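You operate a simulated robot arm through the tools that you are given. There is no shell and no other tool. Be economical: measure what you need, move in short steps, check, and stop when the job is done.

The job below is to be done with a simulated robot arm. You get a single attempt, and the scene is never put back.

JOB
Fetch the grey hand roller from the desk top and set it on top of the heater band there.

The check looks at the end state, three seconds after you hand in, the way a careful person would. Anything else that was tipped, shoved, dropped, spilled or broken makes it a failure.

ROBOT AND FRAMES
A 7-joint arm with a two-finger parallel gripper, fixed in place. Base frame: the origin is at the foot of the arm, x ahead of it, y to its left, z up; the work surface is at about z = 760. Units: mm, degrees, N and s.
With the tool pointing down near the work surface it reaches from about 300 to 700 mm from the base axis. Its first joint turns from -66.0 to 66.0 degrees. Payload 1.57 kg.
The TCP is the grasp point between the finger pads, 30 mm short of the fingertips. In the tool frame z runs along the fingers and y along their closing line. The gripper opens to 110 mm. The fingers are 24 mm wide and 12 mm thick; the gripper's body (48 by 112 mm) begins 78 mm behind the TCP.
Orientation is that of the tool frame in the base frame, as a unit quaternion [x, y, z, w]. With the fingers straight down and closing along the base's y, the tool's x points along the base's -x, its y along +y and its z along -z.

CONTROLS
- The arm moves only by the tool jog_arm. Its argument "increments" is a list of rows, each a list of 7 numbers: the shift along the tool's x, y, z in mm, then the turn, a rotation vector about the tool's x, y, z in degrees, then the opening, from 0 (shut) to 1 (fully open). In form: [[dx, dy, dz, wx, wy, wz, fingers], ...]. A call has 1 to 12 rows; each row shifts and turns the commanded pose from where the row before left it, along the tool's axes as they then stand. Each row takes 0.2 s and may step no farther than 50 mm and 8.6 degrees from the row before; otherwise, or with a gripper value out of range, the whole call is refused. Where a pose cannot be reached the arm comes as near as it can. A force on the tool above 40 N (or 10 N above the force at the start of the call, whichever is more), or a blocked arm, ends the call early, and 0.2 s more pass. The fingers move at their own pace (about 108 mm/s each) and stop on an object; they squeeze with about 43 N. The grip force told is the motor's: it shows also when the fingers shut on nothing. Time passes only in rows, and 0.2 s behind the last, so rows that do not move let the fingers close. The reply holds the time, the measured pose of the TCP, the force on the tool along the base axes, the opening and the grip force, in the units named above and with some noise.
- Cameras (640 x 400 px; columns grow to the right, rows downward): "scene" is fixed at [160.6, -391.4, 1401.2]; the picture's right is [0.82, -0.57, 0.00], its down [-0.34, -0.49, -0.80] and it looks along [0.46, 0.66, -0.60] (base axes); focal length 362 px, centre (320, 200). "wrist" rides on the gripper at [-36, 0, -80] in the tool frame; the picture's right is [0.00, -1.00, 0.00], its down [0.97, 0.00, -0.24] and it looks along [0.24, 0.00, 0.97] (tool axes); focal length 218 px, centre (320, 200). There is no depth. A picture from a camera that has moved, and an enlarged one, comes with that camera's place and axes in the base frame and with its lens.
- camera(camera): a new picture of that camera. The clock stands still meanwhile.
- zoom(camera, box): a new picture of the part [left, top, right, bottom] of that camera's present view, enlarged. The clock stands still meanwhile.
- hand_in(): hands the job in; it is judged then, once.

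Go step by step. Nothing tells you positions but the pictures and the camera data: compare them with the known pose of the tool, close in by small moves and look again before you grip or let go. The budget is 90 turns and 38 pictures, counting those below and the enlarged ones. Unless the task says otherwise, let go and move clear before handing in, and close with one line.

The tools are called after "Emit:" as a command line: name --pt "numbers of a row" for each row, then --argument value for the rest, lists and objects as JSON in quotes. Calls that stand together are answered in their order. jog_arm: Moves the arm, as the interface text tells. Its arguments: {"type":"object","properties":{"increments":{"type":"array","items":{"type":"array","items":{"type":"number"}}}},"required":["increments"]} The other tools are called the same way: camera (camera) takes a picture; zoom (camera, box) takes an enlarged picture of a part of a camera's view; hand_in () hands the job in.

At the start:

```text
time_s: 0.0
eef_pos: [347.5, 176.1, 1040.6]
tool_rot: [-0.001, 1.0, -0.001, 0.0]
wrist_force: [-0.9, -0.7, 0.1]
gripper_width: 110.0
grip_force: 0.0
```

scene: 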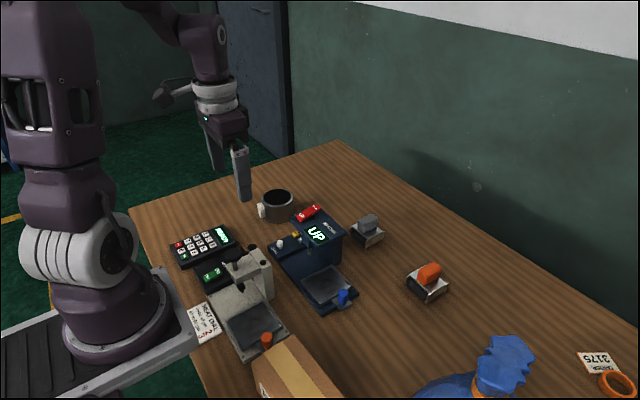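
wrist: 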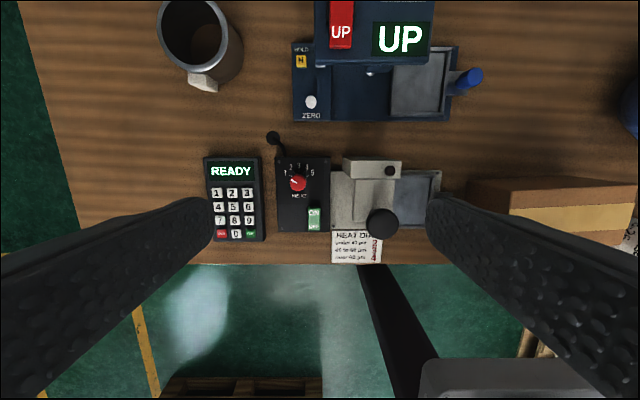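

I see a desk with devices, a dark cylindrical ring, and two roller-like items (grey and orange). I'll zoom in to identify the grey roller and the heater band.

Emit:
zoom --camera "scene" --box '[240, 170, 460, 308]'

Emit:
zoom --camera "scene" --box '[400, 260, 640, 400]'

Emit:
zoom --camera "scene" --box '[150, 200, 390, 400]'

```text
2.90 times, centred on (350, 239) of scene
camera zoom: at [160.6, -391.4, 1401.2], right [0.82, -0.57, 0.0], down [-0.34, -0.49, -0.8], along [0.46, 0.66, -0.6], focal length 1049 px, centre (233, 87)
```

zoom: 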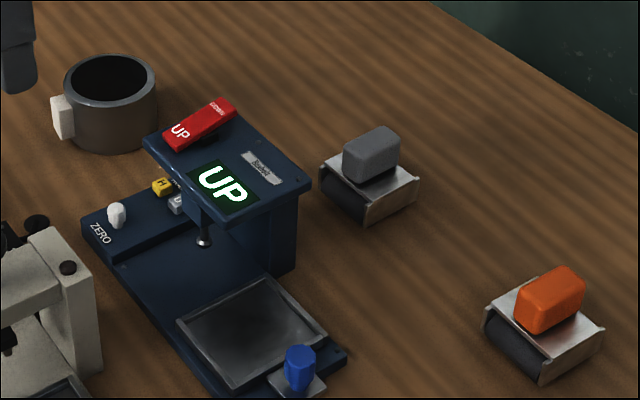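

```text
2.67 times, centred on (520, 330) of scene
camera zoom: at [160.6, -391.4, 1401.2], right [0.82, -0.57, 0.0], down [-0.34, -0.49, -0.8], along [0.46, 0.66, -0.6], focal length 965 px, centre (-213, -147)
```

zoom: 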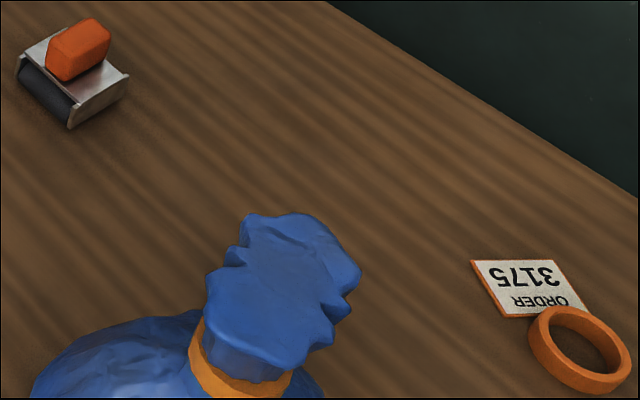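

```text
2.00 times, centred on (270, 300) of scene
camera zoom: at [160.6, -391.4, 1401.2], right [0.82, -0.57, 0.0], down [-0.34, -0.49, -0.8], along [0.46, 0.66, -0.6], focal length 724 px, centre (420, 0)
```

zoom: 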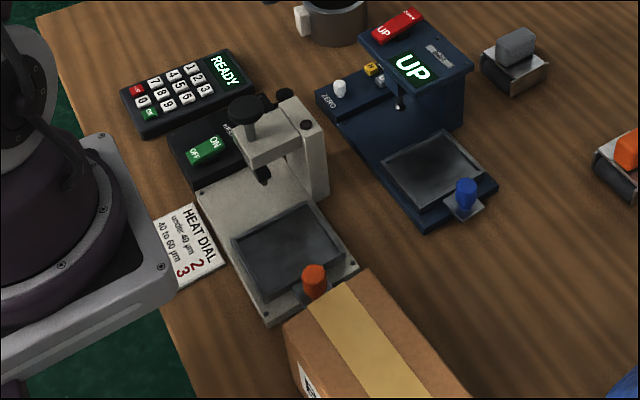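

The heater band appears to be the dark ring near (522, 330) and about 53 mm high. The grey roller is near (667, 120). I'll move above the roller for a closer look.

Emit:
jog_arm --pt "-45 -9 0 0 0 0 1" --pt "-45 -9 0 0 0 0 1" --pt "-45 -9 0 0 0 0 1" --pt "-45 -9 10 0 0 0 1" --pt "-45 -9 20 0 0 0 1" --pt "-45 -9 20 0 0 0 1" --pt "-35 -4 20 0 0 0 1" --pt "0 0 0 0 0 0 1"

Emit:
camera --camera "wrist"

```text
time_s: 1.8
eef_pos: [651.2, 116.4, 971.0]
tool_rot: [0.0, 1.0, 0.0, 0.0]
wrist_force: [-0.9, -1.0, -0.6]
gripper_width: 109.9
grip_force: 0.0
```

```text
32 pictures are left
camera wrist: at [688.6, 115.6, 1050.9], right [0.0, -1.0, 0.0], down [-0.97, 0.0, 0.24], along [-0.24, 0.0, -0.97], focal length 218 px, centre (320, 200)
```

wrist: 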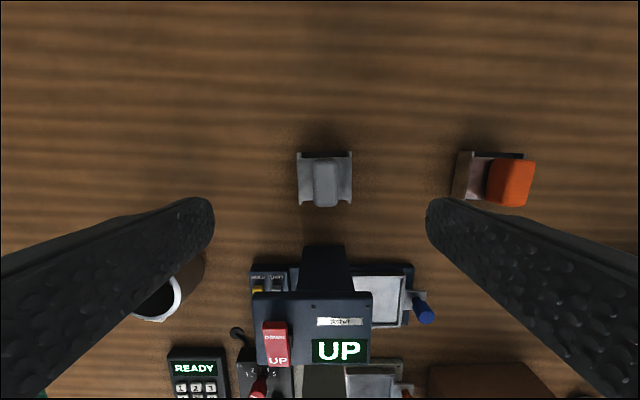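

Emit:
zoom --camera "wrist" --box '[272, 140, 376, 220]'

Emit:
zoom --camera "scene" --box '[330, 200, 410, 250]'

```text
5.00 times, centred on (324, 180) of wrist
camera zoom: at [688.6, 115.6, 1050.9], right [0.0, -1.0, 0.0], down [-0.97, 0.0, 0.24], along [-0.24, 0.0, -0.97], focal length 1091 px, centre (300, 300)
```

zoom: 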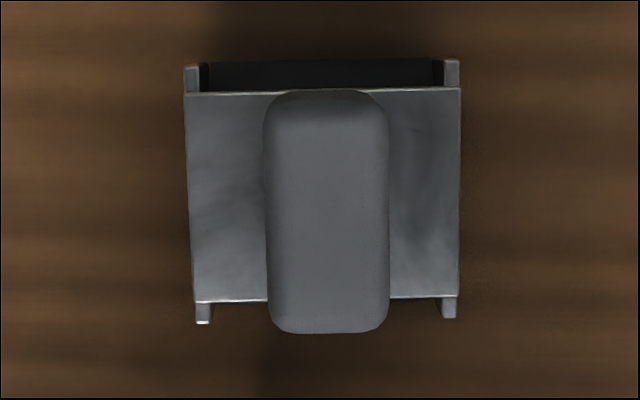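

```text
8.00 times, centred on (370, 225) of scene
camera zoom: at [160.6, -391.4, 1401.2], right [0.82, -0.57, 0.0], down [-0.34, -0.49, -0.8], along [0.46, 0.66, -0.6], focal length 2894 px, centre (-80, 0)
```

zoom: 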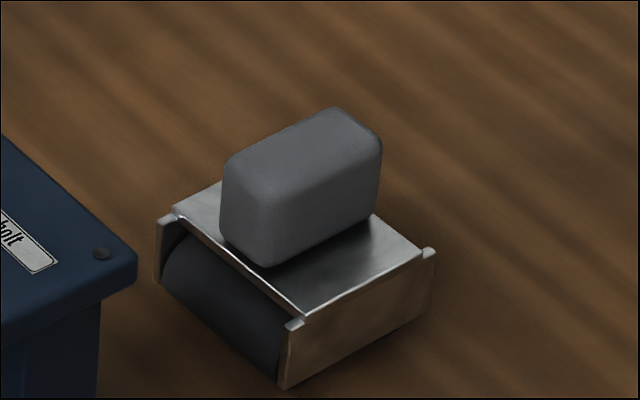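

The roller is a metal housing about 66 × 62 mm with a grip block on top, about 27 mm wide and running along x, centred near (651, 110). I'll centre on it, go down part way and check.

Emit:
jog_arm --pt "0 -6.5 30 0 0 0 1" --pt "0 0 40 0 0 0 1" --pt "0 0 36 0 0 0 0.7" --pt "0 0 0 0 0 0 0.7"

Emit:
camera --camera "wrist"

Emit:
zoom --camera "scene" --box '[310, 150, 430, 250]'

```text
time_s: 2.8
eef_pos: [653.0, 110.7, 863.5]
tool_rot: [0.0, 1.0, -0.001, 0.0]
wrist_force: [-0.4, -1.3, 0.1]
gripper_width: 77.0
grip_force: 0.1
```

```text
29 pictures are left
camera wrist: at [689.5, 110.7, 943.3], right [0.0, -1.0, 0.0], down [-0.97, 0.0, 0.24], along [-0.24, 0.0, -0.97], focal length 218 px, centre (320, 200)
```

wrist: 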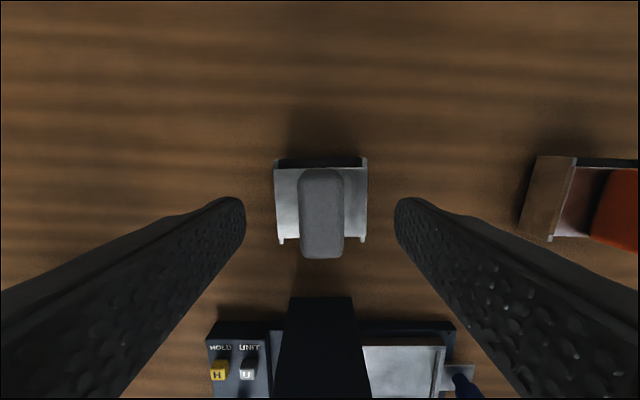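

```text
4.00 times, centred on (370, 200) of scene
camera zoom: at [160.6, -391.4, 1401.2], right [0.82, -0.57, 0.0], down [-0.34, -0.49, -0.8], along [0.46, 0.66, -0.6], focal length 1447 px, centre (120, 200)
```

zoom: 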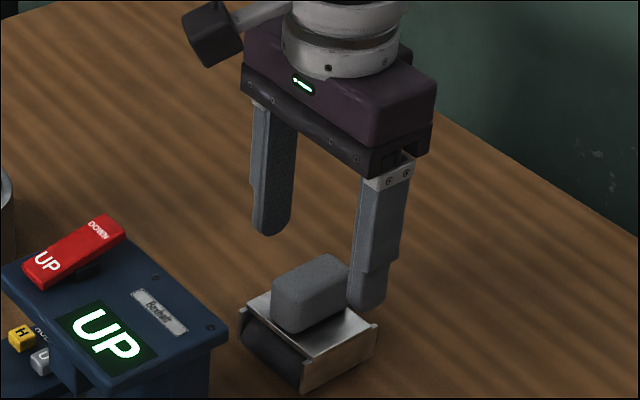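

Alignment in y is good and the block's centre in x is about 648. I'll shift 5 mm back in x and lower to TCP z ≈ 823, so the fingertips stay just above the housing plate.

Emit:
jog_arm --pt "4 -1 20 0 0 0 0.6" --pt "0 0 15 0 0 0 0.5" --pt "0 0 4 0 0 0 0.5" --pt "0 0 0 0 0 0 0.5"

Emit:
camera --camera "wrist"

Emit:
zoom --camera "scene" --box '[330, 180, 426, 240]'

```text
time_s: 3.8
eef_pos: [649.5, 109.0, 826.9]
tool_rot: [0.001, 1.0, 0.0, 0.001]
wrist_force: [-4.8, -0.5, 20.9]
gripper_width: 55.0
grip_force: 0.1
```

```text
27 pictures are left
camera wrist: at [684.8, 109.2, 907.3], right [0.0, -1.0, 0.0], down [-0.97, 0.0, 0.24], along [-0.24, 0.0, -0.97], focal length 218 px, centre (320, 200)
```

wrist: 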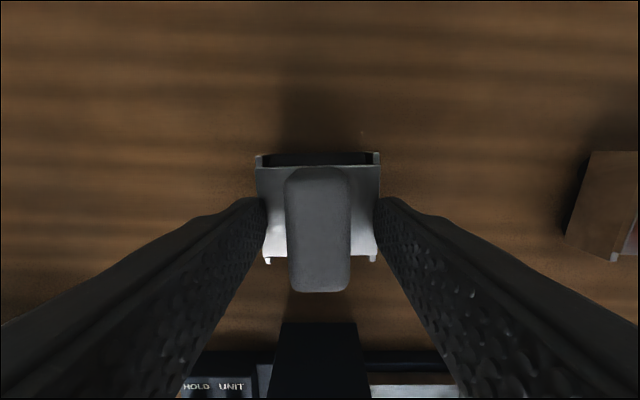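

```text
6.67 times, centred on (378, 210) of scene
camera zoom: at [160.1, -391.5, 1401.2], right [0.82, -0.57, 0.0], down [-0.34, -0.49, -0.8], along [0.46, 0.66, -0.6], focal length 2412 px, centre (-67, 133)
```

zoom: 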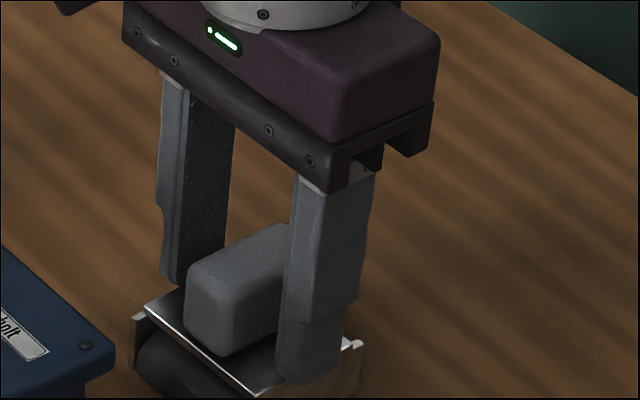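

The force shows the fingertips resting on the housing plate (top at about z 797). I'll raise a few millimetres and then close.

Emit:
jog_arm --pt "0 0 -6 0 0 0 0.5" --pt "0 0 0 0 0 0 0.5"

```text
time_s: 4.4
eef_pos: [648.4, 110.5, 831.6]
tool_rot: [0.001, 1.0, 0.0, 0.0]
wrist_force: [0.5, 0.2, 0.5]
gripper_width: 55.3
grip_force: 0.0
```

Emit:
jog_arm --pt "0 0 1.5 0 0 0 0.3" --pt "0 0 0 0 0 0 0.1" --pt "0 0 0 0 0 0 0" --pt "0 0 0 0 0 0 0"

Emit:
camera --camera "wrist"

```text
time_s: 5.4
eef_pos: [647.2, 109.6, 830.5]
tool_rot: [0.0, 1.0, 0.0, 0.0]
wrist_force: [0.0, -0.5, 0.9]
gripper_width: 25.4
grip_force: 36.6
```

```text
25 pictures are left
camera wrist: at [684.6, 109.9, 910.7], right [0.0, -1.0, 0.0], down [-0.97, 0.0, 0.24], along [-0.24, 0.0, -0.97], focal length 218 px, centre (320, 200)
```

wrist: 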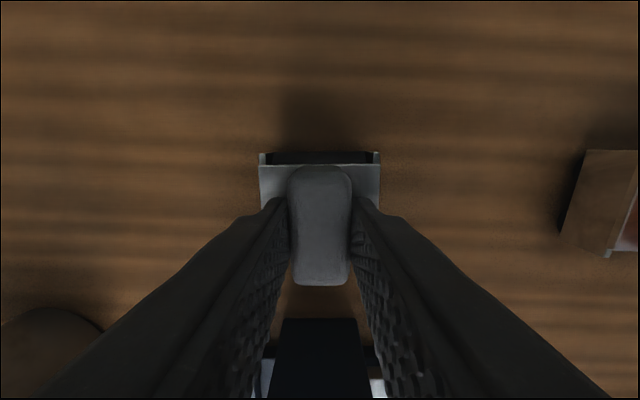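

The grip is firm at 25 mm. I'll lift straight up and check the hold.

Emit:
jog_arm --pt "0 0 -10 0 0 0 0" --pt "0 0 -25 0 0 0 0" --pt "0 0 -30 0 0 0 0" --pt "0 0 -40 0 0 0 0" --pt "0 0 -40 0 0 0 0" --pt "0 0 0 0 0 0 0"

Emit:
zoom --camera "scene" --box '[300, 100, 460, 250]'

Emit:
camera --camera "wrist"

```text
time_s: 6.8
eef_pos: [648.1, 109.8, 974.0]
tool_rot: [0.0, 1.0, 0.0, -0.001]
wrist_force: [-0.7, -0.4, -0.8]
gripper_width: 25.3
grip_force: 36.1
```

```text
2.67 times, centred on (380, 175) of scene
camera zoom: at [160.7, -391.4, 1401.2], right [0.82, -0.57, 0.0], down [-0.34, -0.49, -0.8], along [0.46, 0.66, -0.6], focal length 965 px, centre (160, 267)
```

zoom: 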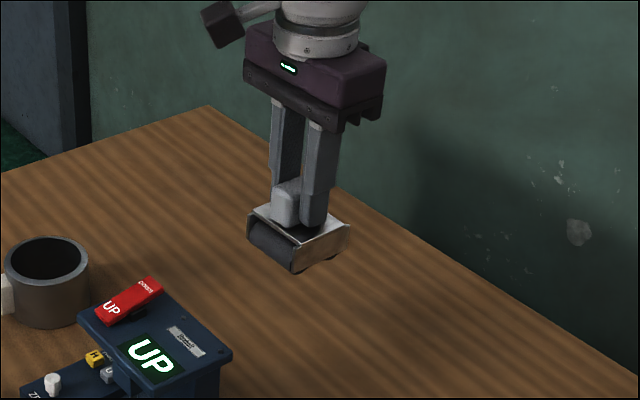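

```text
23 pictures are left
camera wrist: at [683.6, 109.2, 1054.9], right [0.0, -1.0, 0.0], down [-0.97, 0.0, 0.24], along [-0.24, 0.0, -0.97], focal length 218 px, centre (320, 200)
```

wrist: 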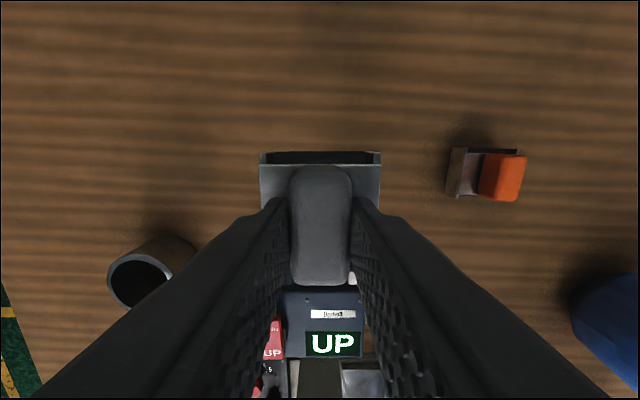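

The roller is held level. Next I'll move to the side of the heater band to measure its position with the wrist camera.

Emit:
jog_arm --pt "10 10 -20 0 0 0 0" --pt "20 20 -10 0 0 0 0" --pt "30 25 0 0 0 0 0" --pt "30 25 0 0 0 0 0" --pt "30 25 0 0 0 0 0" --pt "20 15 0 0 0 0 0" --pt "8 0 0 0 0 0 0" --pt "0 0 0 0 0 0 0"

Emit:
camera --camera "wrist"

```text
time_s: 8.6
eef_pos: [499.8, 229.9, 1004.9]
tool_rot: [0.0, 1.0, -0.001, 0.001]
wrist_force: [0.4, 0.0, -1.7]
gripper_width: 25.2
grip_force: 36.5
```

```text
22 pictures are left
camera wrist: at [536.0, 230.4, 1085.1], right [0.0, -1.0, 0.0], down [-0.97, 0.0, 0.24], along [-0.24, 0.0, -0.97], focal length 218 px, centre (320, 200)
```

wrist: 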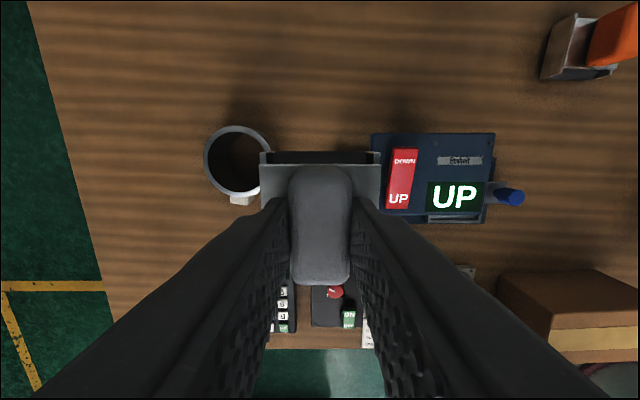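

Emit:
zoom --camera "wrist" --box '[190, 115, 294, 215]'

```text
4.00 times, centred on (242, 165) of wrist
camera zoom: at [536.0, 230.4, 1085.1], right [0.0, -1.0, 0.0], down [-0.97, 0.0, 0.24], along [-0.24, 0.0, -0.97], focal length 873 px, centre (632, 340)
```

zoom: 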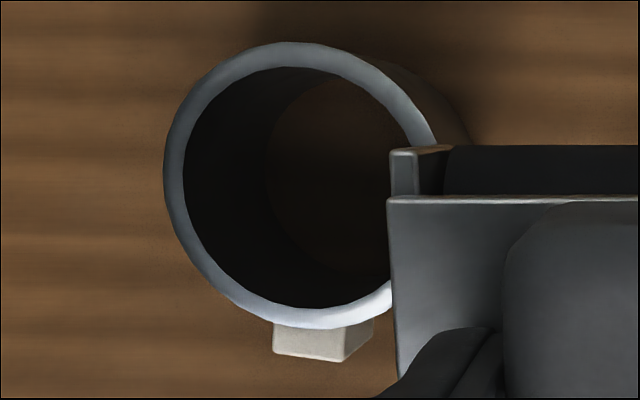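

The band's rim centre is near (518, 330), with its top at about z 816 and radii of 44 outer and 37 inner. I'll zoom in on the roller's underside before moving over it.

Emit:
zoom --camera "scene" --box '[230, 80, 350, 240]'

```text
2.50 times, centred on (290, 160) of scene
camera zoom: at [160.7, -391.4, 1401.2], right [0.82, -0.57, 0.0], down [-0.34, -0.49, -0.8], along [0.46, 0.66, -0.6], focal length 904 px, centre (395, 300)
```

zoom: 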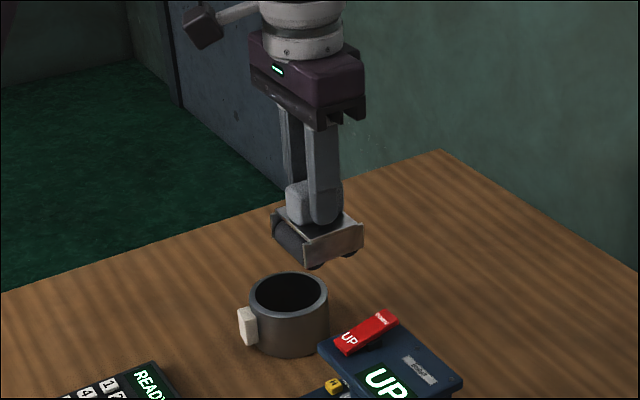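

The underside has two small rollers protruding slightly, so it will rest on the rim. I'll move over the band centre and descend to about 25 mm above it.

Emit:
jog_arm --pt "-5 25 0 0 0 0 0" --pt "-6 35 0 0 0 0 0" --pt "-6 30 0 0 0 0 0" --pt "0 10 0 0 0 0 0" --pt "0 0 30 0 0 0 0" --pt "0 0 35 0 0 0 0" --pt "0 0 25 0 0 0 0" --pt "0 0 0 0 0 0 0" --pt "0 0 0 0 0 0 0"

Emit:
zoom --camera "scene" --box '[220, 140, 340, 230]'

Emit:
zoom --camera "wrist" --box '[240, 110, 400, 310]'

```text
time_s: 10.6
eef_pos: [518.3, 330.0, 916.1]
tool_rot: [0.0, 1.0, 0.0, 0.0]
wrist_force: [0.4, -0.3, -0.9]
gripper_width: 25.1
grip_force: 36.4
```

```text
4.44 times, centred on (280, 185) of scene
camera zoom: at [160.7, -391.4, 1401.2], right [0.82, -0.57, 0.0], down [-0.34, -0.49, -0.8], along [0.46, 0.66, -0.6], focal length 1608 px, centre (498, 267)
```

zoom: 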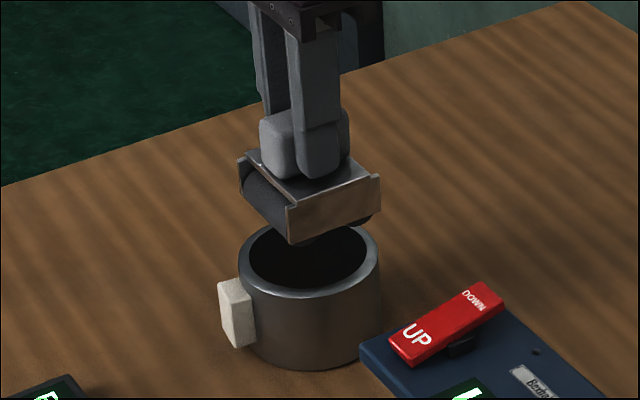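

```text
2.00 times, centred on (320, 210) of wrist
camera zoom: at [555.4, 330.0, 996.7], right [0.0, -1.0, 0.0], down [-0.97, 0.0, 0.24], along [-0.24, 0.0, -0.97], focal length 436 px, centre (320, 180)
```

zoom: 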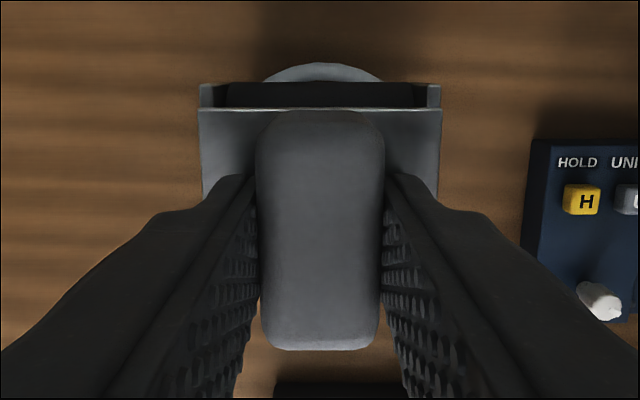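

The y alignment is good, and x needs about 3 mm back. I'll descend slowly toward contact.

Emit:
jog_arm --pt "3 0 8 0 0 0 0" --pt "0 0 8 0 0 0 0" --pt "0 0 6 0 0 0 0" --pt "0 0 0 0 0 0 0" --pt "0 0 0 0 0 0 0"

Emit:
zoom --camera "scene" --box '[220, 140, 340, 230]'

```text
time_s: 11.8
eef_pos: [513.9, 330.3, 893.4]
tool_rot: [0.0, 1.0, 0.001, 0.0]
wrist_force: [0.3, -0.9, -1.6]
gripper_width: 25.6
grip_force: 36.5
```

```text
4.44 times, centred on (280, 185) of scene
camera zoom: at [160.7, -391.4, 1401.2], right [0.82, -0.57, 0.0], down [-0.34, -0.49, -0.8], along [0.46, 0.66, -0.6], focal length 1608 px, centre (498, 267)
```

zoom: 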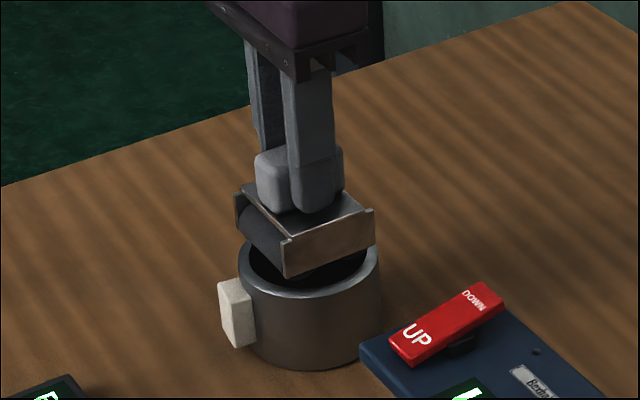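

Nearly there. I'll nudge +2 mm in x and go down in small steps until contact.

Emit:
jog_arm --pt "-2 0 2 0 0 0 0" --pt "0 0 2 0 0 0 0" --pt "0 0 1 0 0 0 0" --pt "0 0 0 0 0 0 0"

```text
time_s: 12.8
eef_pos: [516.7, 332.0, 889.7]
tool_rot: [-0.001, 1.0, 0.0, 0.002]
wrist_force: [-1.8, -1.2, 24.9]
gripper_width: 25.4
grip_force: 37.2
```

Contact at TCP z ≈ 890. I'll ease up slightly and look before letting go.

Emit:
jog_arm --pt "0 0 -1.5 0 0 0 0" --pt "0 0 0 0 0 0 0"

Emit:
zoom --camera "scene" --box '[236, 160, 324, 226]'

Emit:
zoom --camera "wrist" --box '[240, 110, 400, 210]'

```text
time_s: 13.4
eef_pos: [516.2, 329.3, 889.7]
tool_rot: [0.0, 1.0, 0.0, 0.001]
wrist_force: [6.4, 3.0, 11.3]
gripper_width: 25.1
grip_force: 36.4
```

```text
6.06 times, centred on (280, 193) of scene
camera zoom: at [160.6, -391.4, 1401.2], right [0.82, -0.57, 0.0], down [-0.34, -0.49, -0.8], along [0.46, 0.66, -0.6], focal length 2193 px, centre (562, 242)
```

zoom: 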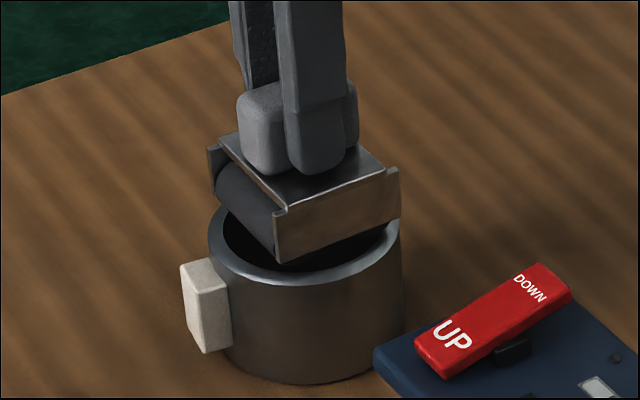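

```text
4.00 times, centred on (320, 160) of wrist
camera zoom: at [552.7, 329.9, 970.6], right [0.0, -1.0, 0.0], down [-0.97, 0.0, 0.24], along [-0.24, 0.0, -0.97], focal length 873 px, centre (320, 360)
```

zoom: 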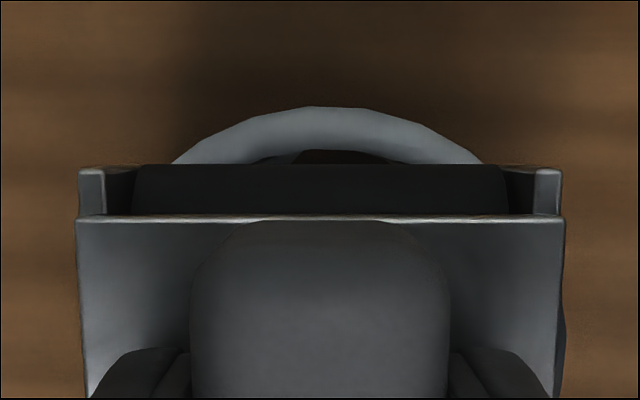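

The roller sits centred on the rim and level. I'll let go by opening the fingers part way.

Emit:
jog_arm --pt "0 0 -0.5 0 0 0 0" --pt "0 0 0 0 0 0 0.3" --pt "0 0 0 0 0 0 0.5" --pt "0 0 0 0 0 0 0.5"

Emit:
zoom --camera "scene" --box '[236, 160, 324, 226]'

```text
time_s: 14.4
eef_pos: [515.6, 330.3, 890.7]
tool_rot: [0.0, 1.0, -0.001, 0.0]
wrist_force: [-0.5, -0.6, 0.4]
gripper_width: 54.7
grip_force: 0.0
```

```text
6.06 times, centred on (280, 193) of scene
camera zoom: at [160.6, -391.4, 1401.2], right [0.82, -0.57, 0.0], down [-0.34, -0.49, -0.8], along [0.46, 0.66, -0.6], focal length 2193 px, centre (562, 242)
```

zoom: 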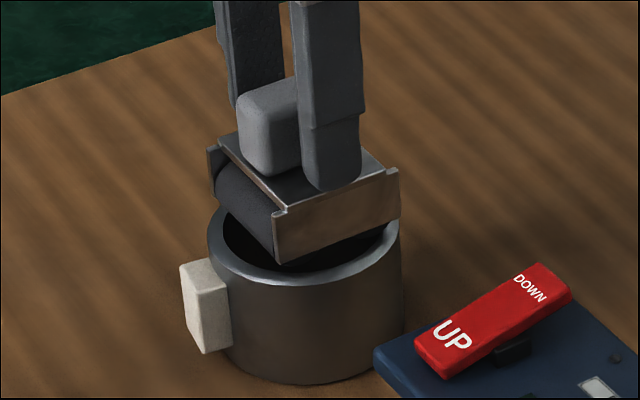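

The roller stayed put when released. I'll raise straight up and clear away.

Emit:
jog_arm --pt "0 0 -10 0 0 0 0.5" --pt "0 0 -25 0 0 0 0.5" --pt "0 0 -35 0 0 0 0.5" --pt "0 0 -40 0 0 0 0.5" --pt "20 -20 -20 0 0 0 0.5" --pt "20 -20 0 0 0 0 0.5" --pt "0 0 0 0 0 0 0.5"

Emit:
zoom --camera "scene" --box '[236, 160, 324, 226]'

Emit:
camera --camera "wrist"

Emit:
camera --camera "scene"

```text
time_s: 16.0
eef_pos: [476.8, 291.9, 1019.6]
tool_rot: [0.0, 1.0, 0.001, 0.0]
wrist_force: [0.3, 0.2, -0.1]
gripper_width: 54.9
grip_force: 0.1
```

```text
6.06 times, centred on (280, 193) of scene
camera zoom: at [160.6, -391.4, 1401.2], right [0.82, -0.57, 0.0], down [-0.34, -0.49, -0.8], along [0.46, 0.66, -0.6], focal length 2193 px, centre (562, 242)
```

zoom: 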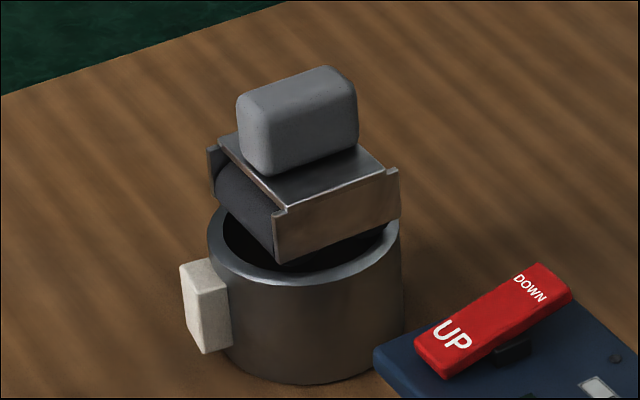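

```text
12 pictures are left
camera wrist: at [512.3, 291.5, 1099.4], right [0.0, -1.0, 0.0], down [-0.97, 0.0, 0.24], along [-0.24, 0.0, -0.97], focal length 218 px, centre (320, 200)
```

wrist: 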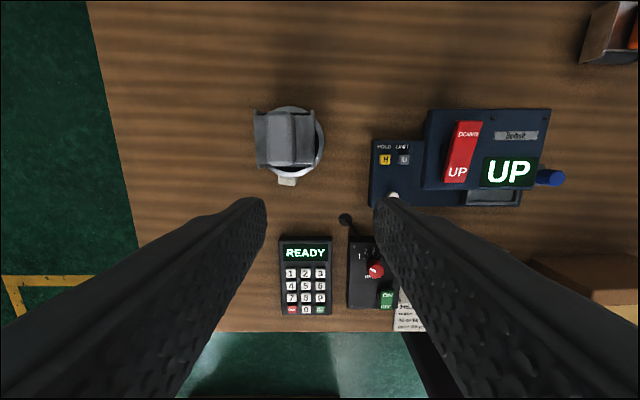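

```text
11 pictures are left
```

scene: 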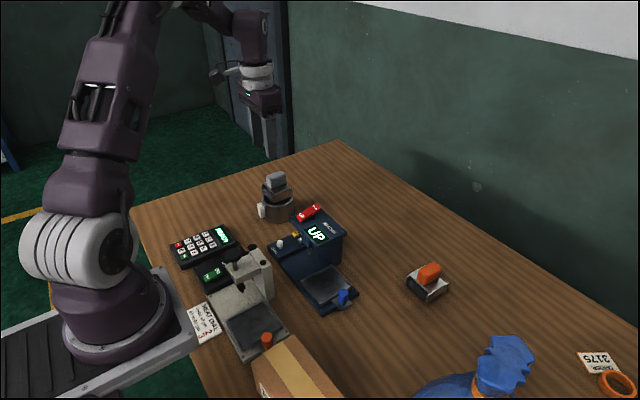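

The roller rests steadily on the heater band, nothing else has moved, and the arm is clear, so I'm handing in.

Emit:
hand_in

```text
The job is handed in.
```

The grey hand roller is resting on top of the heater band, level and released. The arm is clear, and the last pictures show nothing else disturbed.
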